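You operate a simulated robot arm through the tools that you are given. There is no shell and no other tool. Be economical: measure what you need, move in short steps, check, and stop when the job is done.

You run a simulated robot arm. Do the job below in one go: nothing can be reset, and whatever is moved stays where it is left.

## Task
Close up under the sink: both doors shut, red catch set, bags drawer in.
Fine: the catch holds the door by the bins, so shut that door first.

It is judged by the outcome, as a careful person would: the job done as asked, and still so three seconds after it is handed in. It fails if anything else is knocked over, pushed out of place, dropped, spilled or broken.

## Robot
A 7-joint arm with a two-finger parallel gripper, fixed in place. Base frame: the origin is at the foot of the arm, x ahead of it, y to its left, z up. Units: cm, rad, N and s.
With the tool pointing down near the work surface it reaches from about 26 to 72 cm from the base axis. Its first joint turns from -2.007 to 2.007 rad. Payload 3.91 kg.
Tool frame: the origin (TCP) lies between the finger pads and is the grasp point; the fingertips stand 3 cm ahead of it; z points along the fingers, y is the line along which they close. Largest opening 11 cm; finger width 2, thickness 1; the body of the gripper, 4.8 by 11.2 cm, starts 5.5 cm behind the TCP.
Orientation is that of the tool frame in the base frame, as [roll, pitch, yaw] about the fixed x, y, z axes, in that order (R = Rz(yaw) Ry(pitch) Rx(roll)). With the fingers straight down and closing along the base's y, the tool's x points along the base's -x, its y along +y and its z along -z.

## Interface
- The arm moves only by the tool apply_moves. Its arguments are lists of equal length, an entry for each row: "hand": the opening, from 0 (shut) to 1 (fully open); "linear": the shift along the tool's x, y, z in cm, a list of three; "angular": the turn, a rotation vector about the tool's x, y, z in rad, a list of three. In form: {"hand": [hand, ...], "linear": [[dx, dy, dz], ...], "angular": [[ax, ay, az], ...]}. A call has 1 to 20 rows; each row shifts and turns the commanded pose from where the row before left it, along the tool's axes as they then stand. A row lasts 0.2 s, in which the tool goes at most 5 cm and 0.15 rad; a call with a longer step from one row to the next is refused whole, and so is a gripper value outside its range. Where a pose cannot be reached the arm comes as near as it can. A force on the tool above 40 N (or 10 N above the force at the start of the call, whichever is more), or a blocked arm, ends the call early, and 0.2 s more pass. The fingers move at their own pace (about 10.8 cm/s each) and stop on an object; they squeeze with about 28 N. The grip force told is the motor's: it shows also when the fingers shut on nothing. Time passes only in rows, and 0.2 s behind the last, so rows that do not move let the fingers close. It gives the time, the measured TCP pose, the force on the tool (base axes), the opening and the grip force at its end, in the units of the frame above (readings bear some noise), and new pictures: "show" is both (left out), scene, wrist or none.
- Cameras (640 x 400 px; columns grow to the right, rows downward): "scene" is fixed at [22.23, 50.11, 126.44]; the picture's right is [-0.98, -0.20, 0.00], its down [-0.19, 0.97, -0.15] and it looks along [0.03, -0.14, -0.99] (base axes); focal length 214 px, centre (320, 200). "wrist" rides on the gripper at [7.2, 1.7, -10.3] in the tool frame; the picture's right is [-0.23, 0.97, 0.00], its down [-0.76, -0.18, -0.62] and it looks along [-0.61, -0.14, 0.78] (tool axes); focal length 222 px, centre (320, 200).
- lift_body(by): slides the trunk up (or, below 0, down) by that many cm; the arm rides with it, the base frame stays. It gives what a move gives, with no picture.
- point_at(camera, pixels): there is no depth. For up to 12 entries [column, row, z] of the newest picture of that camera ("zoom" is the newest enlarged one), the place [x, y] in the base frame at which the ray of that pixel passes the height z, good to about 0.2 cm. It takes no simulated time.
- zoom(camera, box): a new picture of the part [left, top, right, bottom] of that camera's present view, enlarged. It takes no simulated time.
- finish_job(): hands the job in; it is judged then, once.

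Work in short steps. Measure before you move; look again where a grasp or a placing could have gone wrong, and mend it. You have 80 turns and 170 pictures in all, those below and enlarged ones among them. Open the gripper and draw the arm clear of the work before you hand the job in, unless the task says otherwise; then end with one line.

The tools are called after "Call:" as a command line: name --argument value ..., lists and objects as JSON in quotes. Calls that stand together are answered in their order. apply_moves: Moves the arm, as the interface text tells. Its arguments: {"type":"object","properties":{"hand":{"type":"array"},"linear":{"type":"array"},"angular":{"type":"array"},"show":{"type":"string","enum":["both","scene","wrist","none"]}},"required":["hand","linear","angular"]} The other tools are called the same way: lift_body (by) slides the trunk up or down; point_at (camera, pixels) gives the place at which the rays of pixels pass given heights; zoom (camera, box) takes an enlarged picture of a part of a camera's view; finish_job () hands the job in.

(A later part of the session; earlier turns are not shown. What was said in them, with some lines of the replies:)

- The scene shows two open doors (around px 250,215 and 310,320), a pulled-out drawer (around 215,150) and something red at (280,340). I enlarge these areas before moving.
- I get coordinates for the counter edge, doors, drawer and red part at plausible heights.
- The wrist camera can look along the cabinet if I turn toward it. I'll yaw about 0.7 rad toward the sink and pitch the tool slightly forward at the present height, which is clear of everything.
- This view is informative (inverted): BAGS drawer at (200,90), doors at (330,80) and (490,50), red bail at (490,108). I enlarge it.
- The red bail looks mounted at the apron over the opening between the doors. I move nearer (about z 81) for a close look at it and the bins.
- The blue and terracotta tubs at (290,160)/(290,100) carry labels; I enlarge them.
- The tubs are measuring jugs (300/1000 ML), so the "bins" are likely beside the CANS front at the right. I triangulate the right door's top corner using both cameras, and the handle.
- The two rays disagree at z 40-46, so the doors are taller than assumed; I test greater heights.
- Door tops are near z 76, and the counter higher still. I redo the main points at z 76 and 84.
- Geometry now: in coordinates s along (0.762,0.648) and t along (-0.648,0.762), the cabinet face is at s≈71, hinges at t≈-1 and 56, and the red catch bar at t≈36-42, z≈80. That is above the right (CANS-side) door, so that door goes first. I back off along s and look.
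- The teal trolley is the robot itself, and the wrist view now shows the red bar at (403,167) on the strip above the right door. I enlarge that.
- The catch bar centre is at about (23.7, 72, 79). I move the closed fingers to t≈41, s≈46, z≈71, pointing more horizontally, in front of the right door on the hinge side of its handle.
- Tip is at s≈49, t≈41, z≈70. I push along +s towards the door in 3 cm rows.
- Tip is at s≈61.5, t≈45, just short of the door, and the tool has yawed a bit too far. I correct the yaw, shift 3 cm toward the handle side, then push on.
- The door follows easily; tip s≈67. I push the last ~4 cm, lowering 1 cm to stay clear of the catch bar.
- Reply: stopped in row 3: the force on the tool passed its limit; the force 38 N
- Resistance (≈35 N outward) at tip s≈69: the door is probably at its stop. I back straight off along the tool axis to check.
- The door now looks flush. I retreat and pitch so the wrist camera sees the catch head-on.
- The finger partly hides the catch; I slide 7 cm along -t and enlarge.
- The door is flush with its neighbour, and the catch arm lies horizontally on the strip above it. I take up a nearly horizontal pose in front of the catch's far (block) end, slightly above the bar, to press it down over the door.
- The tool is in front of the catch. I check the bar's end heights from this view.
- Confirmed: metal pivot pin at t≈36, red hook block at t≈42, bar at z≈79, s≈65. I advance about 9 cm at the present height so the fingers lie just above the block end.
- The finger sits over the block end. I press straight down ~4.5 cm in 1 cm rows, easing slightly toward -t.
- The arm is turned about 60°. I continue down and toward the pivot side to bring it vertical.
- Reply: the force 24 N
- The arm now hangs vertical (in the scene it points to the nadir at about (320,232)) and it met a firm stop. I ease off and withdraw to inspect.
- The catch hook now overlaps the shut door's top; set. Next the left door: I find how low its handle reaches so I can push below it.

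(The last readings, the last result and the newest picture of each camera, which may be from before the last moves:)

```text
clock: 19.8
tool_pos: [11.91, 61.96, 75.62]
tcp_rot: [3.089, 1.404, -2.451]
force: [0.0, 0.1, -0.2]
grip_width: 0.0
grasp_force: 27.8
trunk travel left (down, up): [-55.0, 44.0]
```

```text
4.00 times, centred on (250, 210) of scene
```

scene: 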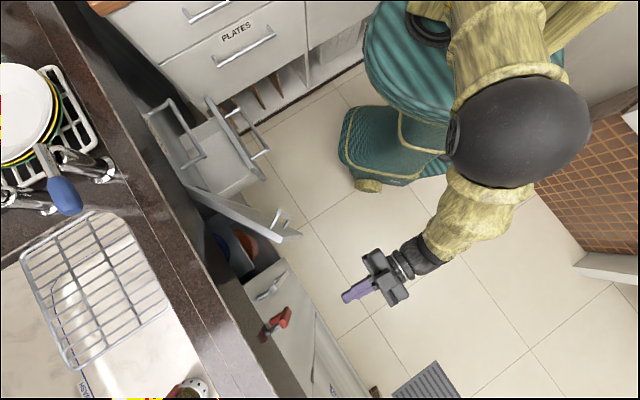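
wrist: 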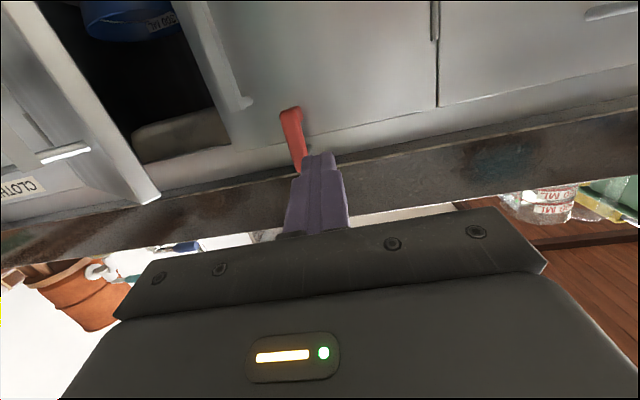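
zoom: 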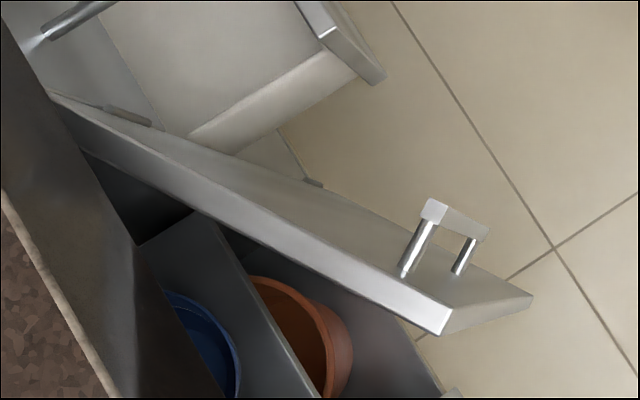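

Handle bar runs z≈49–73 at s≈56, t≈13.5, with posts only at its ends. I'll straddle it at mid height with the fingers about 4.5 cm apart so the tips push on the door face; first move to s≈44, t≈13.5, z≈62.

Call:
apply_moves --hand '[0.41, 0.41, 0.41, 0.41, 0.41, 0.41, 0.41, 0.41]' --linear '[[2.0, -3.7, -0.39], [2.0, -3.7, -0.39], [2.0, -3.7, -0.39], [2.0, -3.7, -0.39], [2.0, -3.7, -0.39], [2.0, -3.7, -0.39], [2.0, -3.7, -0.39], [0, 0, 0]]' --angular '[[0, 0, 0], [0, 0, 0], [0, 0, 0], [0, 0, 0], [0, 0, 0], [0, 0, 0], [0, 0, 0], [0, 0, 0]]'

```text
clock: 21.6
tool_pos: [26.41, 40.8, 61.75]
tcp_rot: [3.095, 1.4, -2.448]
force: [0.5, 0.0, 0.2]
grip_width: 4.53
grasp_force: 0.1
out of reach, approached as far as the arm can: row 7
trunk travel left (down, up): [-55.0, 44.0]
```

scene: 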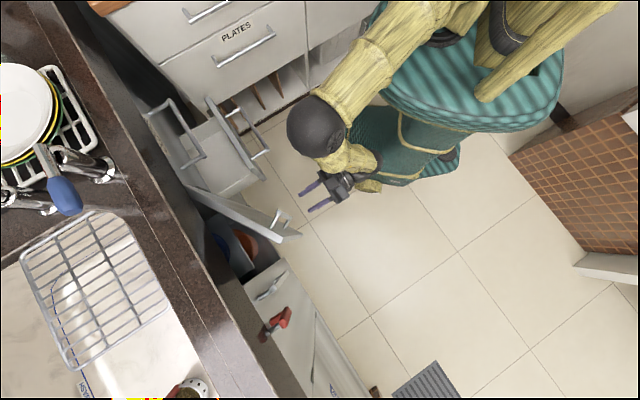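
wrist: 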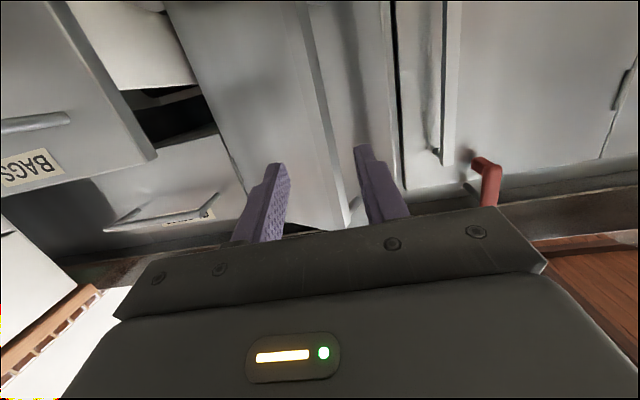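

Fingers straddle the handle in the wrist view ((320,120) between the pads). I advance along +s ~12 cm.

Call:
apply_moves --hand '[0.41, 0.41, 0.41, 0.41, 0.41]' --linear '[[-0.5, 0, 2.96], [-0.5, 0, 2.96], [-0.5, 0, 2.96], [-0.4, 0, 2.4], [0, 0, 0]]' --angular '[[0, 0, 0], [0, 0, 0], [0, 0, 0], [0, 0, 0], [0, 0, 0]]'

```text
clock: 22.8
tool_pos: [34.87, 48.48, 61.72]
tcp_rot: [3.092, 1.405, -2.448]
force: [-0.5, 0.1, -0.7]
grip_width: 4.52
grasp_force: 0.1
trunk travel left (down, up): [-55.0, 44.0]
```

scene: 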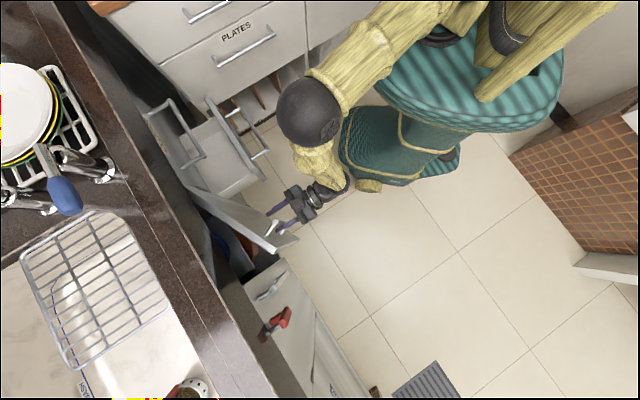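
wrist: 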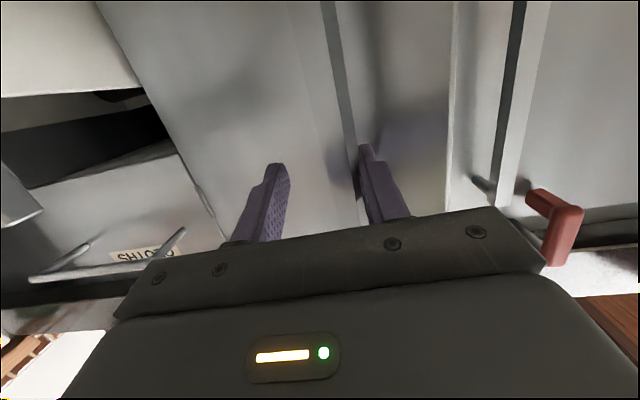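

The tips have met the door and it follows. I keep pushing with a +t drift to follow the arc.

Call:
apply_moves --hand '[0.41, 0.41, 0.41, 0.41]' --linear '[[-0.33, 1.0, 1.97], [-0.33, 0.9, 1.97], [-0.33, 0.7, 1.97], [0, 0, 0]]' --angular '[[0, 0, 0], [0, 0, 0], [0, 0, 0], [0, 0, 0]]'

```text
clock: 23.8
tool_pos: [37.45, 54.62, 61.72]
tcp_rot: [3.092, 1.401, -2.449]
force: [-5.6, 2.8, 0.1]
grip_width: 4.74
grasp_force: 2.7
trunk travel left (down, up): [-55.0, 44.0]
```

scene: 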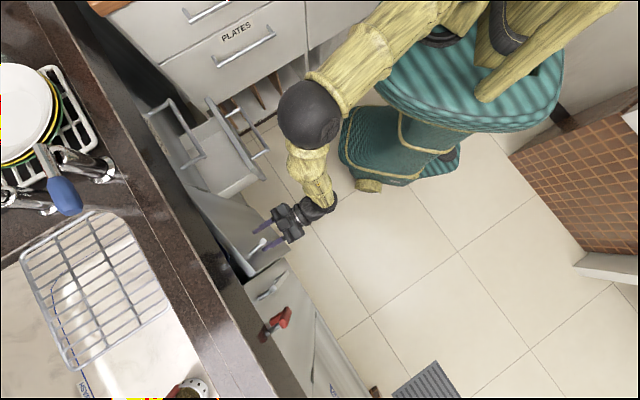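
wrist: 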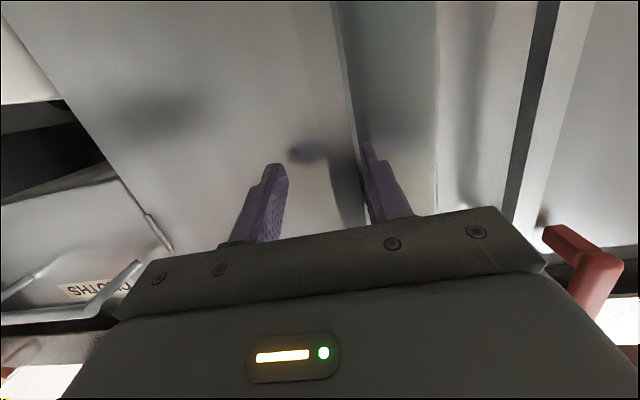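

The door is nearly shut (tip s≈66.6). I push the final few cm until it stops.

Call:
apply_moves --hand '[0.41, 0.41, 0.41, 0.41]' --linear '[[-0.25, 0.2, 1.48], [-0.2, 0.1, 1.0], [-0.2, 0, 1.0], [0, 0, 0]]' --angular '[[0, 0, 0], [0, 0, 0], [0, 0, 0], [0, 0, 0]]'

```text
clock: 24.8
tool_pos: [39.55, 57.34, 61.7]
tcp_rot: [3.1, 1.4, -2.438]
force: [-20.2, 16.9, -6.9]
grip_width: 5.86
grasp_force: 12.8
trunk travel left (down, up): [-55.0, 44.0]
```

scene: 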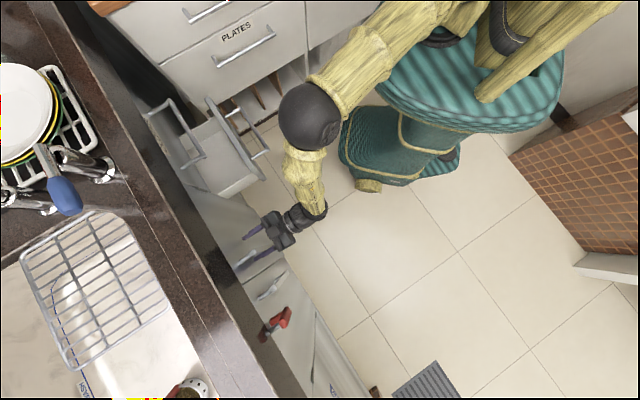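
wrist: 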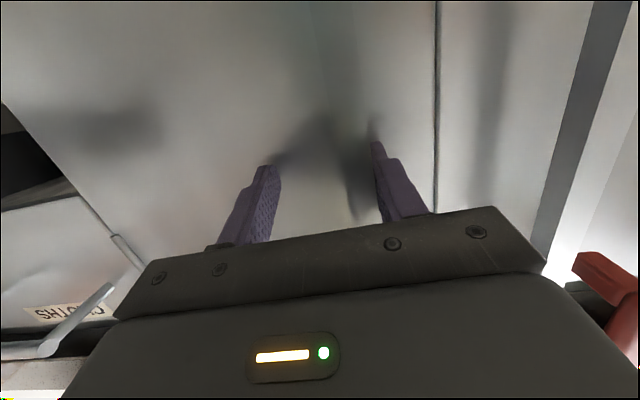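

The door looks flush, but the bar is side-loading the +t finger. I shift +t slightly to unload, then withdraw straight back.

Call:
apply_moves --hand '[0.6, 0.6, 0.6, 0.6, 0.6, 0.6]' --linear '[[0, 0.8, 0], [0.17, 0, -1], [0.5, 0, -3], [0.6, 0, -4], [0.6, 0, -4], [0, 0, 0]]' --angular '[[0, 0, 0], [0, 0, 0], [0, 0, 0], [0, 0, 0], [0, 0, 0], [0, 0, 0]]'

Call:
zoom --camera "scene" --box '[160, 180, 340, 380]'

Call:
zoom --camera "wrist" --box '[0, 0, 640, 240]'

```text
clock: 26.2
tool_pos: [30.27, 49.52, 62.11]
tcp_rot: [3.091, 1.404, -2.451]
force: [-0.6, 0.2, 0.0]
grip_width: 6.6
grasp_force: 0.0
trunk travel left (down, up): [-55.0, 44.0]
```

scene: 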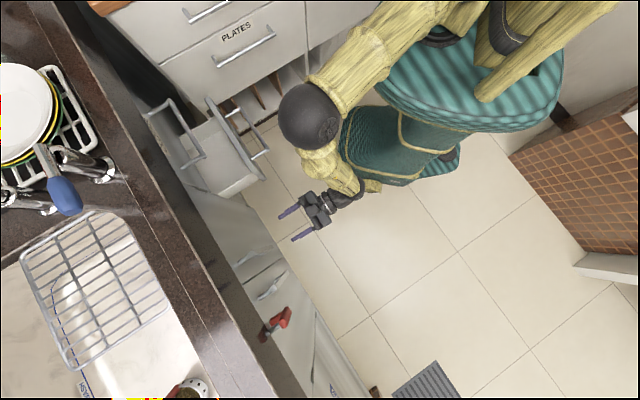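
wrist: 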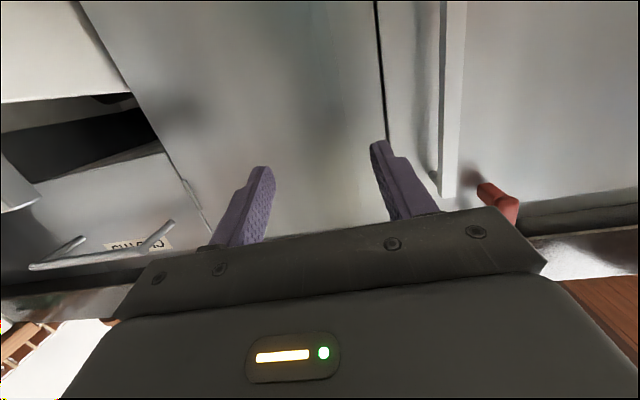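

```text
2.00 times, centred on (250, 280) of scene
```

zoom: 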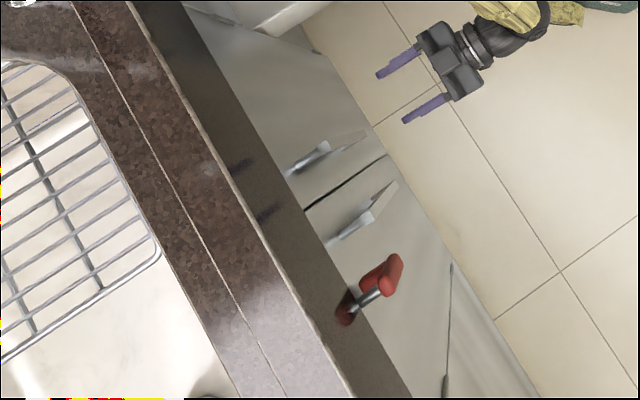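

```text
1.00 times, centred on (320, 120) of wrist
```

zoom: 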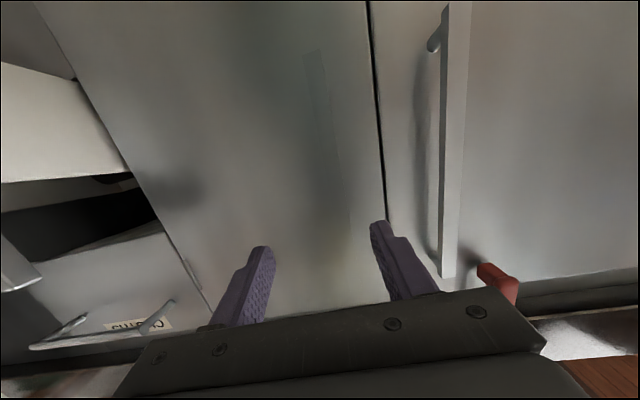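

Both doors look flush (handles protrude equally, parallel to the counter edge). Now to view the BAGS drawer: back off and slide along -t.

Call:
apply_moves --hand '[0, 0, 0, 0, 0, 0, 0, 0, 0, 0, 0]' --linear '[[-2.5, 0, -4.2], [-2.5, 0, -4.2], [-2.5, 0, -4.2], [-2.5, 0, -4.2], [0, -4, 0], [0, -4, 0], [0, -4, 0], [0, -4, 0], [0, -4, 0], [0, -4, 0], [0, 0, 0]]' --angular '[[0, 0, 0], [0, 0, 0], [0, 0, 0], [0, 0, 0], [0, 0.14, 0], [0, 0.14, 0], [0, 0.14, 0], [0, 0, 0], [0, 0, 0], [0, 0, 0], [0, 0, 0]]'

```text
clock: 28.6
tool_pos: [33.0, 33.25, 74.42]
tcp_rot: [3.126, 0.983, -2.414]
force: [0.7, 0.9, -0.4]
grip_width: 0.01
grasp_force: 28.3
out of reach, approached as far as the arm can: row 3, 4, 6, 7, 8, 9, 10
trunk travel left (down, up): [-55.0, 44.0]
```

scene: 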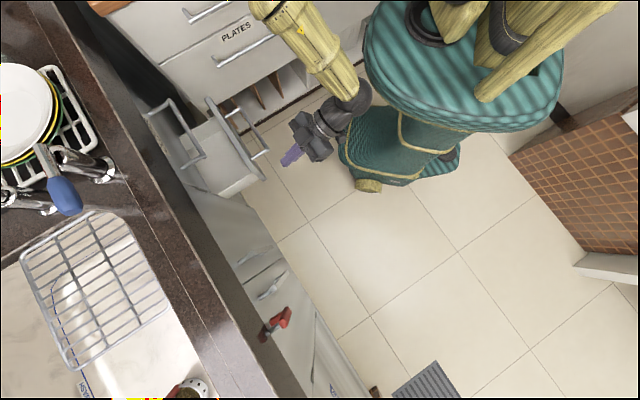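
wrist: 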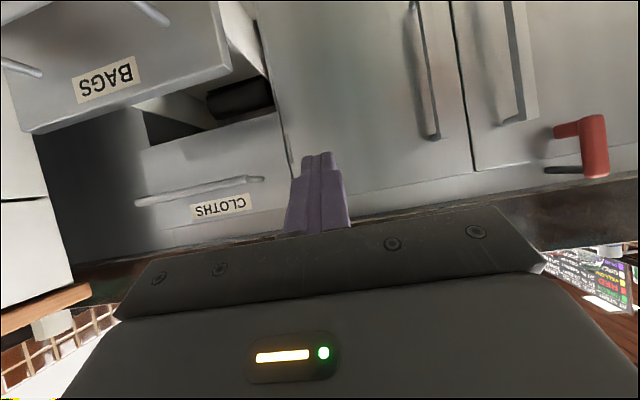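

Good view: both doors flush, catch down, BAGS drawer front with top edge from (35,132) to (232,68). I triangulate its corners and handle.

Call:
point_at --camera "wrist" --pixels '[[232, 68, 70], [232, 68, 65], [232, 68, 60], [232, 68, 55], [40, 72, 60], [40, 72, 55], [168, 22, 60], [168, 22, 55]]'

Call:
point_at --camera "scene" --pixels '[[253, 170, 70], [253, 170, 65], [253, 170, 60], [253, 170, 55], [240, 107, 60], [240, 107, 55], [268, 151, 60], [268, 151, 55], [207, 99, 60], [207, 99, 65]]'

Call:
zoom --camera "scene" --box '[180, 80, 300, 200]'

Call:
zoom --camera "wrist" --box '[0, 0, 300, 200]'

```text
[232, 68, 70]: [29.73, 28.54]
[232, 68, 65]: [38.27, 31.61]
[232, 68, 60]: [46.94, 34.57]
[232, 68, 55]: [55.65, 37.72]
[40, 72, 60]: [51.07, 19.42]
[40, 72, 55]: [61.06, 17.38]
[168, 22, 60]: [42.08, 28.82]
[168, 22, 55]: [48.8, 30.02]
```

```text
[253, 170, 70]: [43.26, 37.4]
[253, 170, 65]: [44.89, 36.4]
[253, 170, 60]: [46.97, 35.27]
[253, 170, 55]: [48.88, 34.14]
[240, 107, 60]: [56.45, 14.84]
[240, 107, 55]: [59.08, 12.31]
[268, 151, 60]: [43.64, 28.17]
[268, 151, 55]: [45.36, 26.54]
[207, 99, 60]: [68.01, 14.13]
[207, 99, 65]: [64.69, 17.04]
```

```text
3.33 times, centred on (240, 140) of scene
```

zoom: 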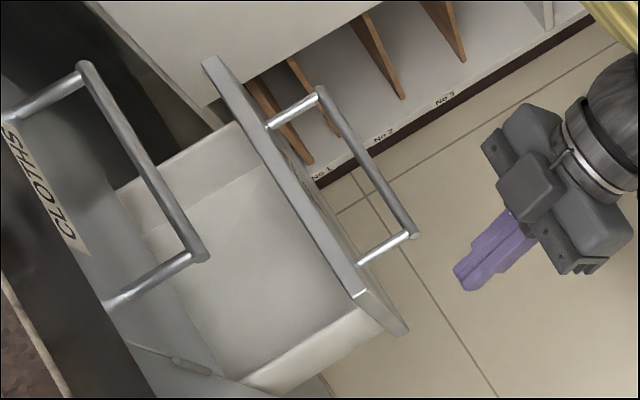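

```text
2.00 times, centred on (150, 100) of wrist
```

zoom: 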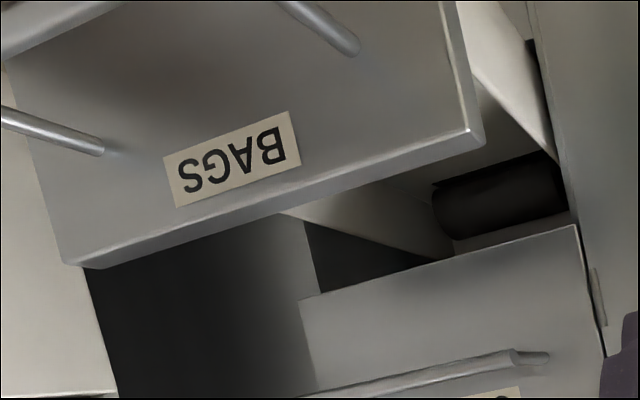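

Drawer front: s≈59, top z≈60, t from -4 to -33, handle bar at s≈52, z≈54. I check how close the PLATES unit and the CLOTHS handle are before going there.

Call:
point_at --camera "scene" --pixels '[[160, 66, 76], [247, 127, 0], [247, 127, 5], [330, 80, 0], [218, 62, 65], [272, 35, 65], [196, 76, 76], [217, 160, 69], [171, 100, 69]]'

Call:
point_at --camera "wrist" --pixels '[[260, 180, 72], [260, 180, 70], [260, 180, 68], [260, 180, 66], [140, 200, 70], [140, 200, 68], [140, 200, 66]]'

```text
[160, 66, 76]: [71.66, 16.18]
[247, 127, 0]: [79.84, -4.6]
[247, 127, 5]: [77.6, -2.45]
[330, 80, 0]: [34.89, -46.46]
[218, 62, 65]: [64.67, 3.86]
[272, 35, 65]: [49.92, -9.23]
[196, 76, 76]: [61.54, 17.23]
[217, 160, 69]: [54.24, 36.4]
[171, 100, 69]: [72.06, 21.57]
```

```text
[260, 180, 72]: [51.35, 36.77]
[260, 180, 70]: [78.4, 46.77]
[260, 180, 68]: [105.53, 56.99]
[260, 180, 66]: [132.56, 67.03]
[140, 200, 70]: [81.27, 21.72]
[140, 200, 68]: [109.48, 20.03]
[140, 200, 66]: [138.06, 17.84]
```

All clear (PLATES handles at t≈-39, CLOTHS handle at z≈72). I pitch to near-horizontal and go to t≈-18, z≈59 in front of the drawer.

Call:
apply_moves --hand '[0, 0, 0, 0, 0, 0, 0, 0, 0, 0]' --linear '[[0, 0, 0], [0, 0, 0], [0, 0, 0], [2.5, -3.7, 0.5], [2.5, -3.7, 0.5], [2.5, -3.7, 0.5], [2.5, -3.7, 0.5], [2.5, -3.7, 0.5], [2.5, -3.7, 0.5], [0, 0, 0]]' --angular '[[0, -0.12, 0], [0, -0.12, 0], [0, -0.12, 0], [0, 0, 0], [0, 0, 0], [0, 0, 0], [0, 0, 0], [0, 0, 0], [0, 0, 0], [0, 0, 0]]'

```text
clock: 30.8
tool_pos: [34.03, 33.84, 76.74]
tcp_rot: [3.127, 1.041, -2.418]
force: [1.1, -1.3, 0.3]
grip_width: 0.01
grasp_force: 27.9
out of reach, approached as far as the arm can: row 1, 2, 3, 4, 5, 6, 7, 8, 9
trunk travel left (down, up): [-55.0, 44.0]
```

scene: 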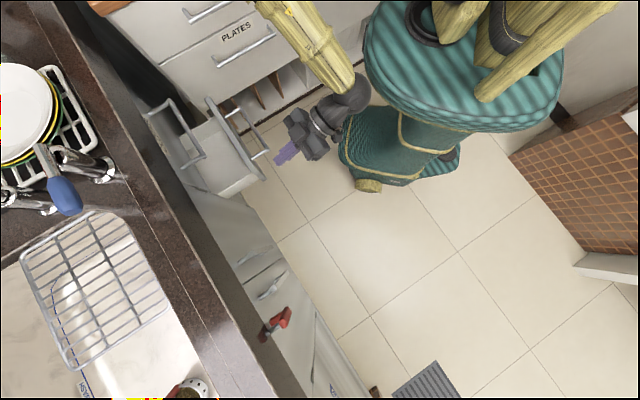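
wrist: 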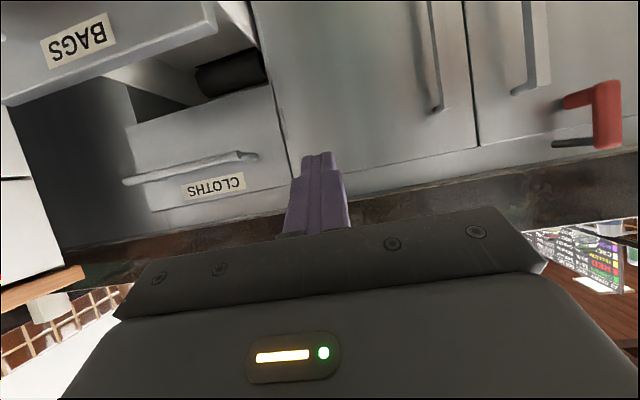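

The arm is at a joint limit with the tool this horizontal so close to the base. I tilt the tool back down (pitch≈0.62) and turn it to a more radial azimuth, then re-plan.

Call:
apply_moves --hand '[0, 0, 0, 0, 0, 0, 0]' --linear '[[0, 0, 0], [0, 0, 0], [0, 0, 0], [0, 0, 0], [0, 0, 0], [0, 0, 0], [0, 0, 0]]' --angular '[[0, 0.14, 0], [0, 0.14, 0], [0, 0.14, 0], [0.058, 0, 0.081], [0.058, 0, 0.081], [0.058, 0, 0.081], [0, 0, 0]]'

```text
clock: 32.4
tool_pos: [34.11, 34.11, 76.68]
tcp_rot: [3.134, 0.618, -2.71]
force: [0.3, 0.0, 0.0]
grip_width: 0.0
grasp_force: 27.9
trunk travel left (down, up): [-55.0, 44.0]
```

scene: 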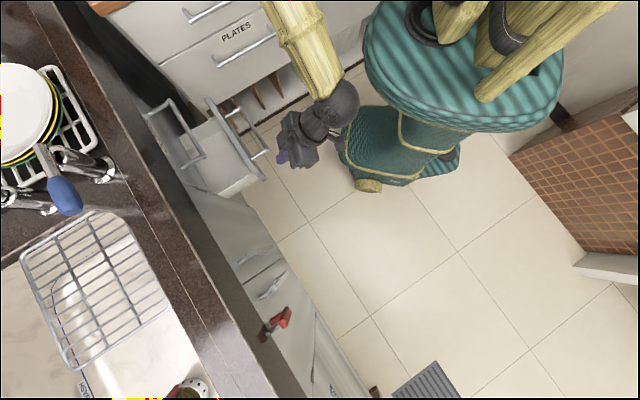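
wrist: 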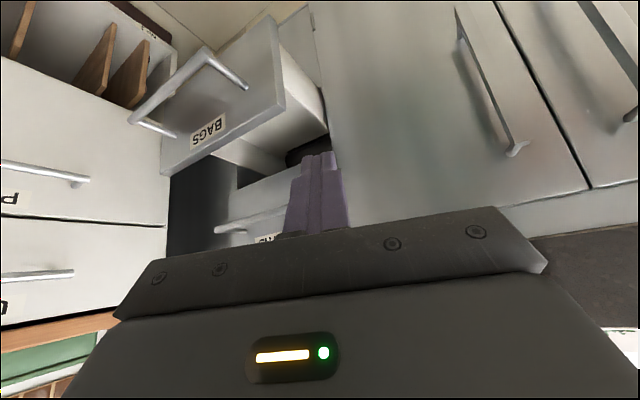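

That works. I now move to s≈48, t≈-16, z≈66, above and in front of the drawer handle.

Call:
apply_moves --hand '[0, 0, 0, 0, 0, 0]' --linear '[[0.38, -3.82, 2.36], [0.38, -3.82, 2.36], [0.38, -3.82, 2.36], [0.38, -3.82, 2.36], [0.38, -3.82, 2.36], [0, 0, 0]]' --angular '[[0, 0, 0], [0, 0, 0], [0, 0, 0], [0, 0, 0], [0, 0, 0], [0, 0, 0]]'

```text
clock: 33.8
tool_pos: [46.84, 19.08, 65.9]
tcp_rot: [3.133, 0.62, -2.706]
force: [0.1, 0.6, -0.5]
grip_width: 0.0
grasp_force: 27.6
trunk travel left (down, up): [-55.0, 44.0]
```

scene: 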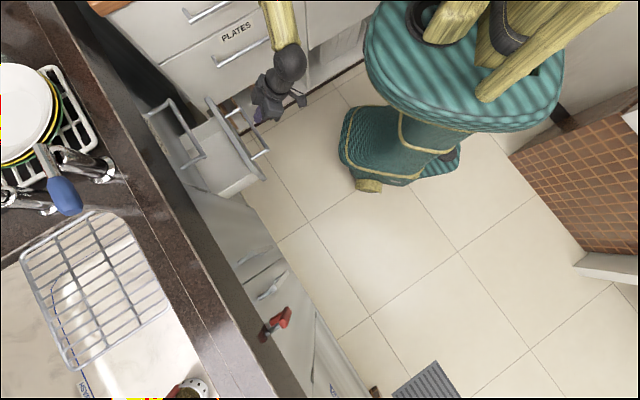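
wrist: 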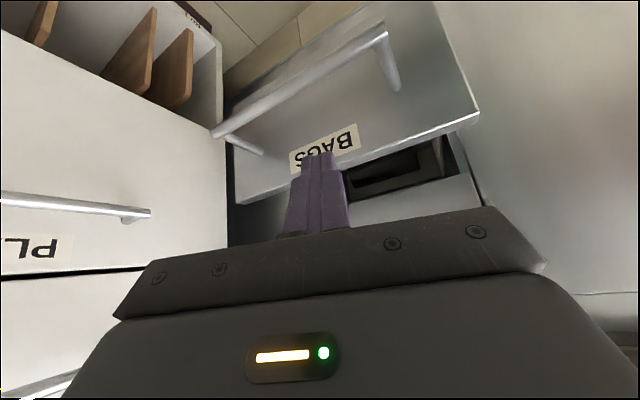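

In position; tip about (s 50, z 63). I pitch a little more forward and go down-forward over the handle bar toward the face just above it.

Call:
apply_moves --hand '[0, 0, 0, 0, 0, 0]' --linear '[[0, 0, 0], [0, 0, 0], [-0.08, 0.7, 3.1], [-0.08, 0.7, 3.1], [-0.08, 0.7, 3.1], [0, 0, 0]]' --angular '[[0, -0.14, 0], [0, -0.14, 0], [0, 0, 0], [0, 0, 0], [0, 0, 0], [0, 0, 0]]'

```text
clock: 35.2
tool_pos: [52.12, 23.92, 59.37]
tcp_rot: [3.129, 0.762, -2.71]
force: [-0.7, 0.5, 0.4]
grip_width: 0.0
grasp_force: 27.7
out of reach, approached as far as the arm can: row 2
trunk travel left (down, up): [-55.0, 44.0]
```

scene: 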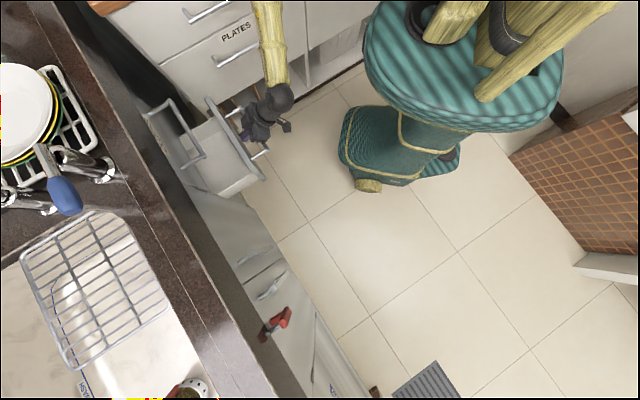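
wrist: 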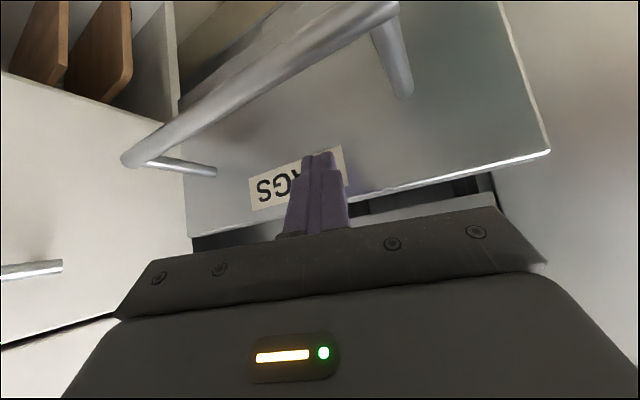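

Tip is at s≈57, z≈57, just before the face. I push horizontally along +s by 8 cm.

Call:
apply_moves --hand '[0, 0, 0, 0, 0]' --linear '[[-1.39, 0.5, 1.33], [-1.39, 0.5, 1.33], [-1.39, 0.5, 1.33], [-1.39, 0.5, 1.33], [0, 0, 0]]' --angular '[[0, 0, 0], [0, 0, 0], [0, 0, 0], [0, 0, 0], [0, 0, 0]]'

```text
clock: 36.4
tool_pos: [58.11, 28.55, 59.11]
tcp_rot: [3.134, 0.759, -2.712]
force: [0.7, 0.3, 0.9]
grip_width: 0.02
grasp_force: 28.0
trunk travel left (down, up): [-55.0, 44.0]
```

scene: 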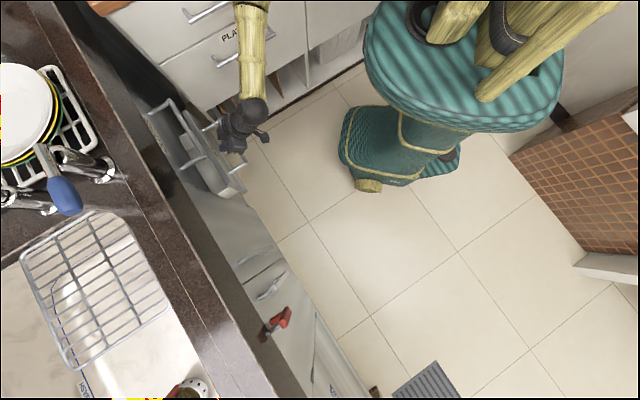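
wrist: 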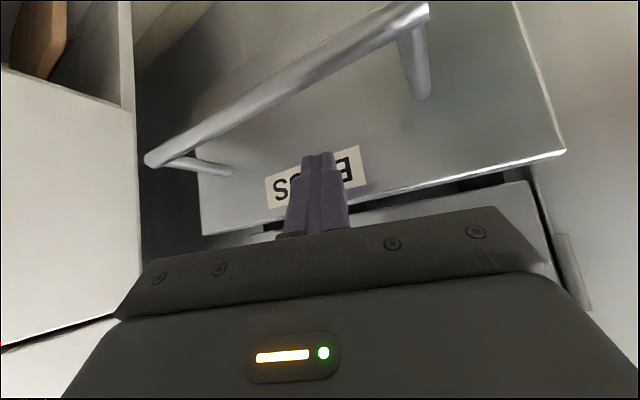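

The drawer slides smoothly; tip s≈65. I continue with a slight forward pitch to stay away from the CLOTHS handle.

Call:
apply_moves --hand '[0, 0, 0, 0]' --linear '[[-1.0, 0.5, 1.4], [-1.0, 0.4, 1.4], [-0.5, 0.2, 0.7], [0, 0, 0]]' --angular '[[0, -0.06, 0], [0, -0.06, 0], [0, 0, 0], [0, 0, 0]]'

```text
clock: 37.4
tool_pos: [61.67, 31.55, 58.6]
tcp_rot: [3.13, 0.879, -2.713]
force: [0.6, -0.1, -0.2]
grip_width: 0.0
grasp_force: 27.6
trunk travel left (down, up): [-55.0, 44.0]
```

scene: 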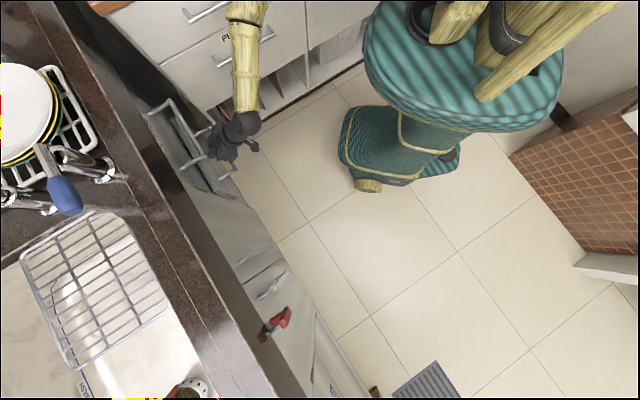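
wrist: 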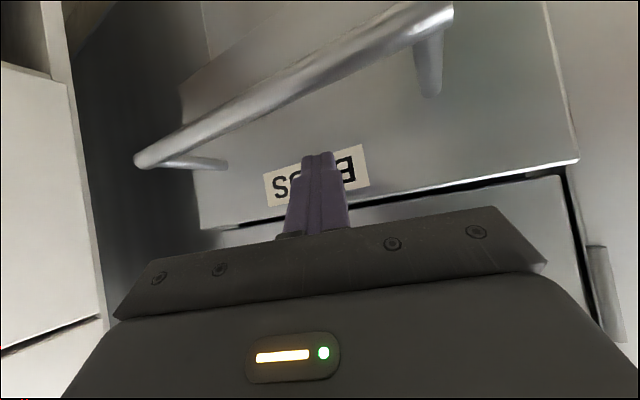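

Almost flush (tip s≈69.7). I push in 0.6 cm steps to the stop.

Call:
apply_moves --hand '[0, 0, 0, 0, 0]' --linear '[[-0.37, 0.16, 0.45], [-0.37, 0.16, 0.45], [-0.37, 0.16, 0.45], [-0.37, 0.16, 0.45], [-0.37, 0.16, 0.45]]' --angular '[[0, 0, 0], [0, 0, 0], [0, 0, 0], [0, 0, 0], [0, 0, 0]]'

```text
clock: 38.6
tool_pos: [63.79, 33.45, 58.57]
tcp_rot: [3.131, 0.878, -2.713]
force: [-0.3, 0.0, 0.1]
grip_width: 0.02
grasp_force: 27.5
trunk travel left (down, up): [-55.0, 44.0]
```

scene: 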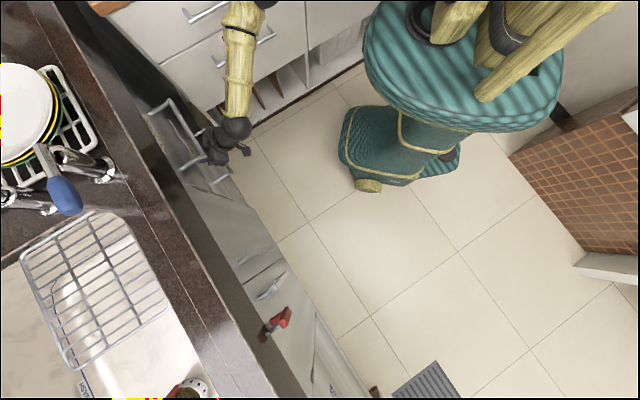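
wrist: 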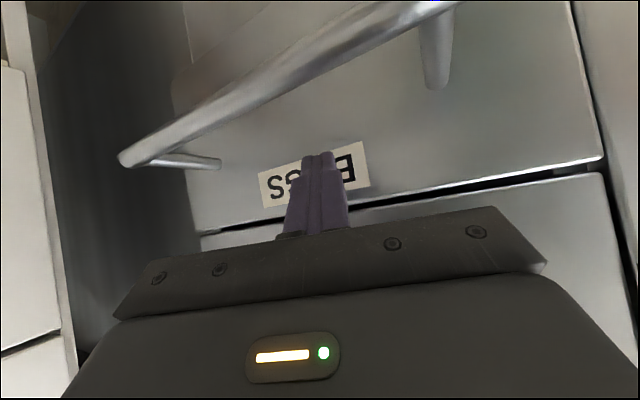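

No resistance yet. I check how the drawer face compares with CLOTHS and the door.

Call:
zoom --camera "scene" --box '[150, 80, 290, 220]'

Call:
zoom --camera "wrist" --box '[400, 80, 640, 260]'

```text
2.86 times, centred on (220, 150) of scene
```

zoom: 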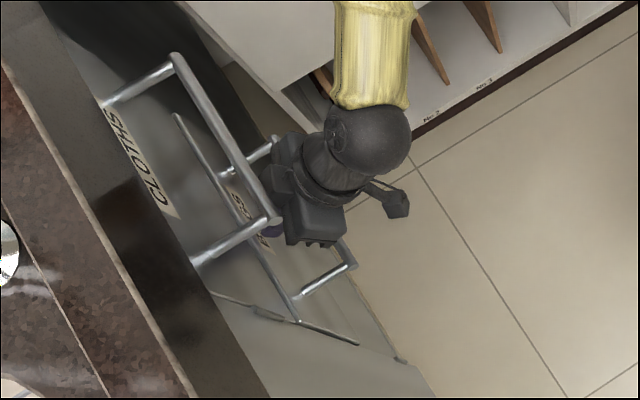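

```text
2.22 times, centred on (520, 170) of wrist
```

zoom: 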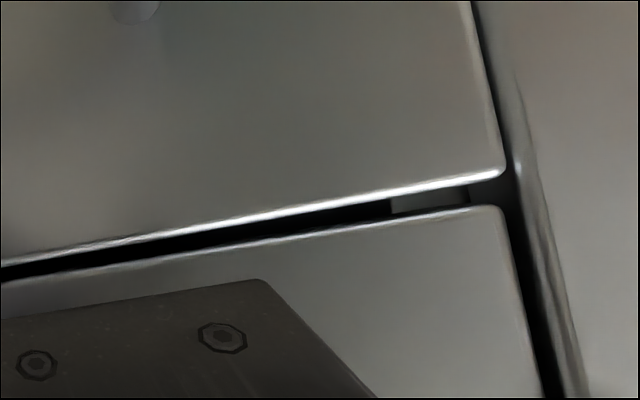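

Still slightly proud perhaps; gripper remains ~4 cm below the CLOTHS handle. I continue in 0.5 cm steps until it stops.

Call:
apply_moves --hand '[0, 0, 0, 0]' --linear '[[-0.31, 0.13, 0.37], [-0.31, 0.13, 0.37], [-0.31, 0.13, 0.37], [-0.31, 0.13, 0.37]]' --angular '[[0, 0, 0], [0, 0, 0], [0, 0, 0], [0, 0, 0]]' --show "wrist"

Call:
zoom --camera "wrist" --box '[400, 80, 640, 260]'

```text
clock: 39.3
tool_pos: [64.27, 33.83, 58.58]
tcp_rot: [3.129, 0.875, -2.716]
force: [-21.7, -17.1, 17.4]
grip_width: 0.01
grasp_force: 28.1
trunk travel left (down, up): [-55.0, 44.0]
stopped in row 3: the force on the tool passed its limit (the readings are from after the stop); the commanded pose is now the measured one
```

wrist: 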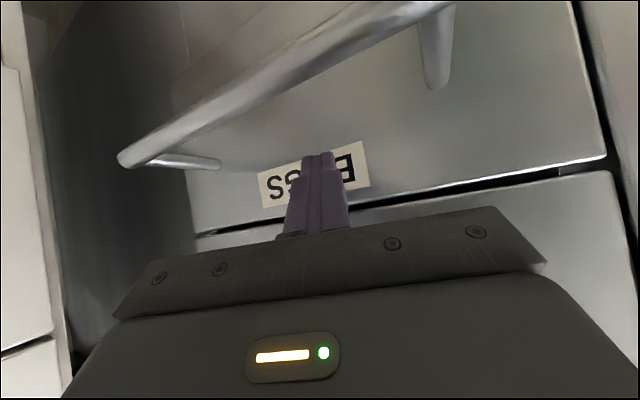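

```text
2.22 times, centred on (520, 170) of wrist
```

zoom: 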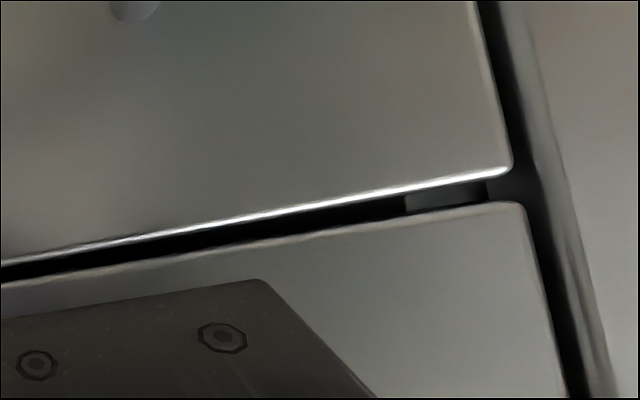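

Firm stop: drawer is home. I retreat horizontally first, then up and back.

Call:
apply_moves --hand '[0, 0, 0, 0, 0, 0, 0, 0, 0]' --linear '[[0.9, -0.4, -1.1], [1.8, -0.8, -2.2], [1.8, -0.8, -2.2], [1.8, -0.8, -3], [1, 0, -4], [0, 0, -4.5], [-1.5, 3, -2], [-1.5, 3, -2], [0, 0, 0]]' --angular '[[0, 0, 0], [0, 0, 0], [0, 0, 0], [0, 0, 0], [0, 0, 0], [0, 0.1, 0], [0, 0.1, 0], [0, 0, 0], [0, 0, 0]]'

Call:
zoom --camera "scene" --box '[130, 80, 370, 400]'

Call:
zoom --camera "wrist" --box '[180, 0, 640, 230]'

```text
clock: 41.3
tool_pos: [52.13, 31.58, 69.27]
tcp_rot: [3.134, 0.67, -2.71]
force: [-0.4, -0.6, -0.4]
grip_width: 0.03
grasp_force: 27.6
out of reach, approached as far as the arm can: row 3, 4, 5
trunk travel left (down, up): [-55.0, 44.0]
```

scene: 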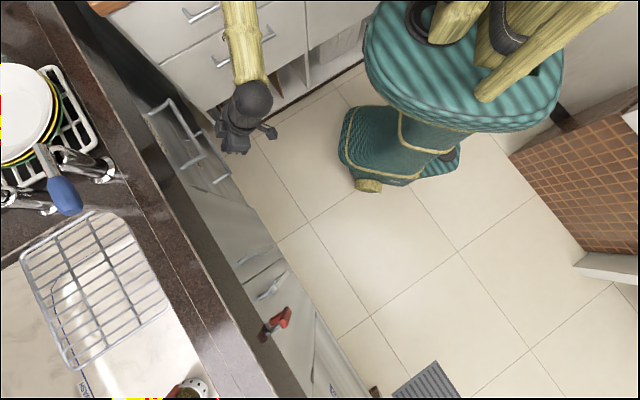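
wrist: 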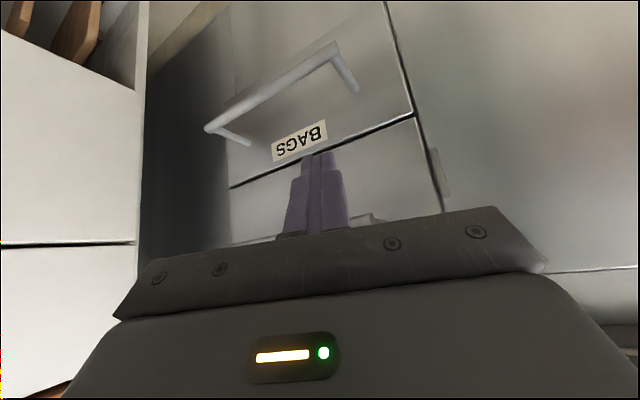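

```text
1.25 times, centred on (250, 240) of scene
```

zoom: 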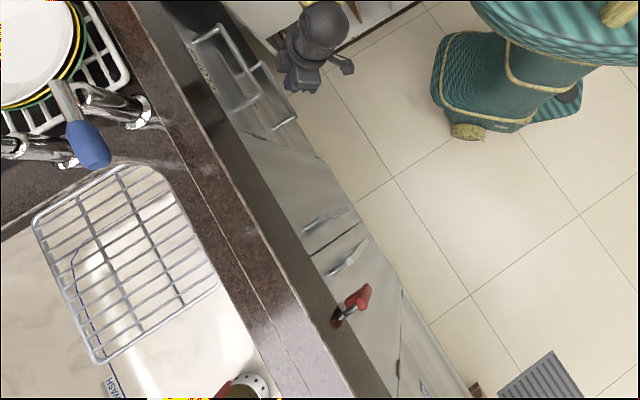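

```text
1.39 times, centred on (410, 115) of wrist
```

zoom: 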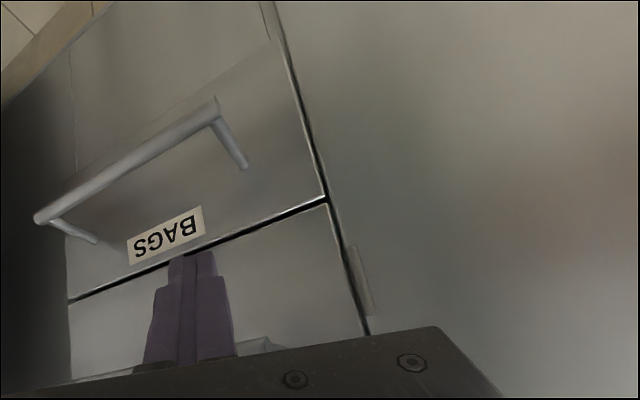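

Drawer is flush. I open the gripper, draw back and up, and turn to view both doors for a final check.

Call:
apply_moves --hand '[0.5, 0.5, 0.5, 0.5, 0.5, 0.5, 0.5, 0.5, 0.5, 0.5]' --linear '[[0.55, 2.15, -3.6], [0.55, 2.15, -3.6], [0.55, 2.15, -3.6], [0.55, 2.15, -3.6], [0.55, 2.15, -3.6], [0.55, 2.15, -3.6], [0, 0, 0], [0, 0, 0], [0, 0, 0], [0, 0, 0]]' --angular '[[0, 0, 0], [0, 0, 0], [0, 0, 0], [0, 0, 0], [0, 0, 0], [0, 0, 0], [-0.06, 0, -0.08], [-0.06, 0, -0.08], [-0.06, 0, -0.08], [0, 0, 0]]'

Call:
zoom --camera "scene" --box '[140, 80, 340, 240]'

Call:
zoom --camera "wrist" --box '[340, 0, 640, 190]'

```text
clock: 43.5
tool_pos: [32.37, 36.36, 84.29]
tcp_rot: [-3.139, 0.673, -2.404]
force: [1.2, 0.1, 0.6]
grip_width: 5.51
grasp_force: 0.0
trunk travel left (down, up): [-55.0, 44.0]
```

scene: 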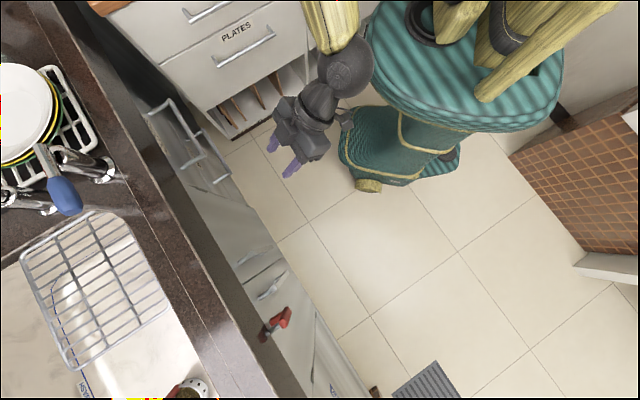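
wrist: 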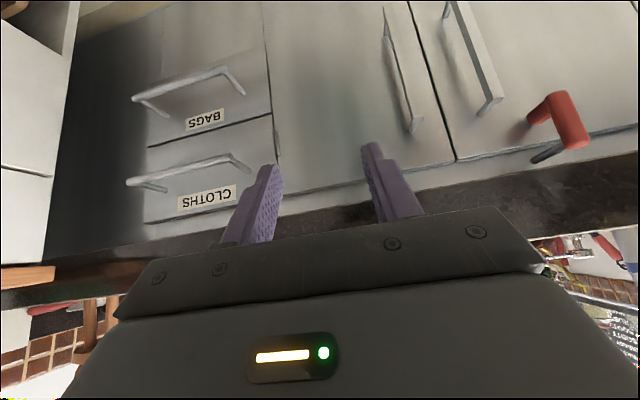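

```text
2.50 times, centred on (240, 160) of scene
```

zoom: 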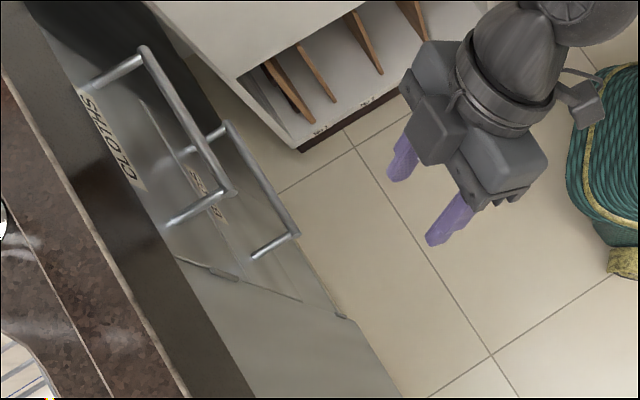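

```text
2.11 times, centred on (490, 95) of wrist
```

zoom: 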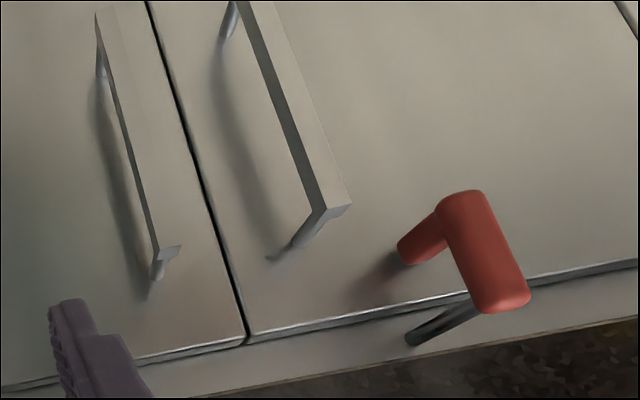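

Everything is closed: the BAGS drawer is level with CLOTHS, both doors are even at the seam, and the red catch hangs down over the right door. The gripper is open and the arm clear, so I hand in.

Call:
finish_job

```text
The job is handed in.
```

Both doors are shut (the one by the bins first), the red catch is turned down over that door, and the bags drawer is pushed fully in.
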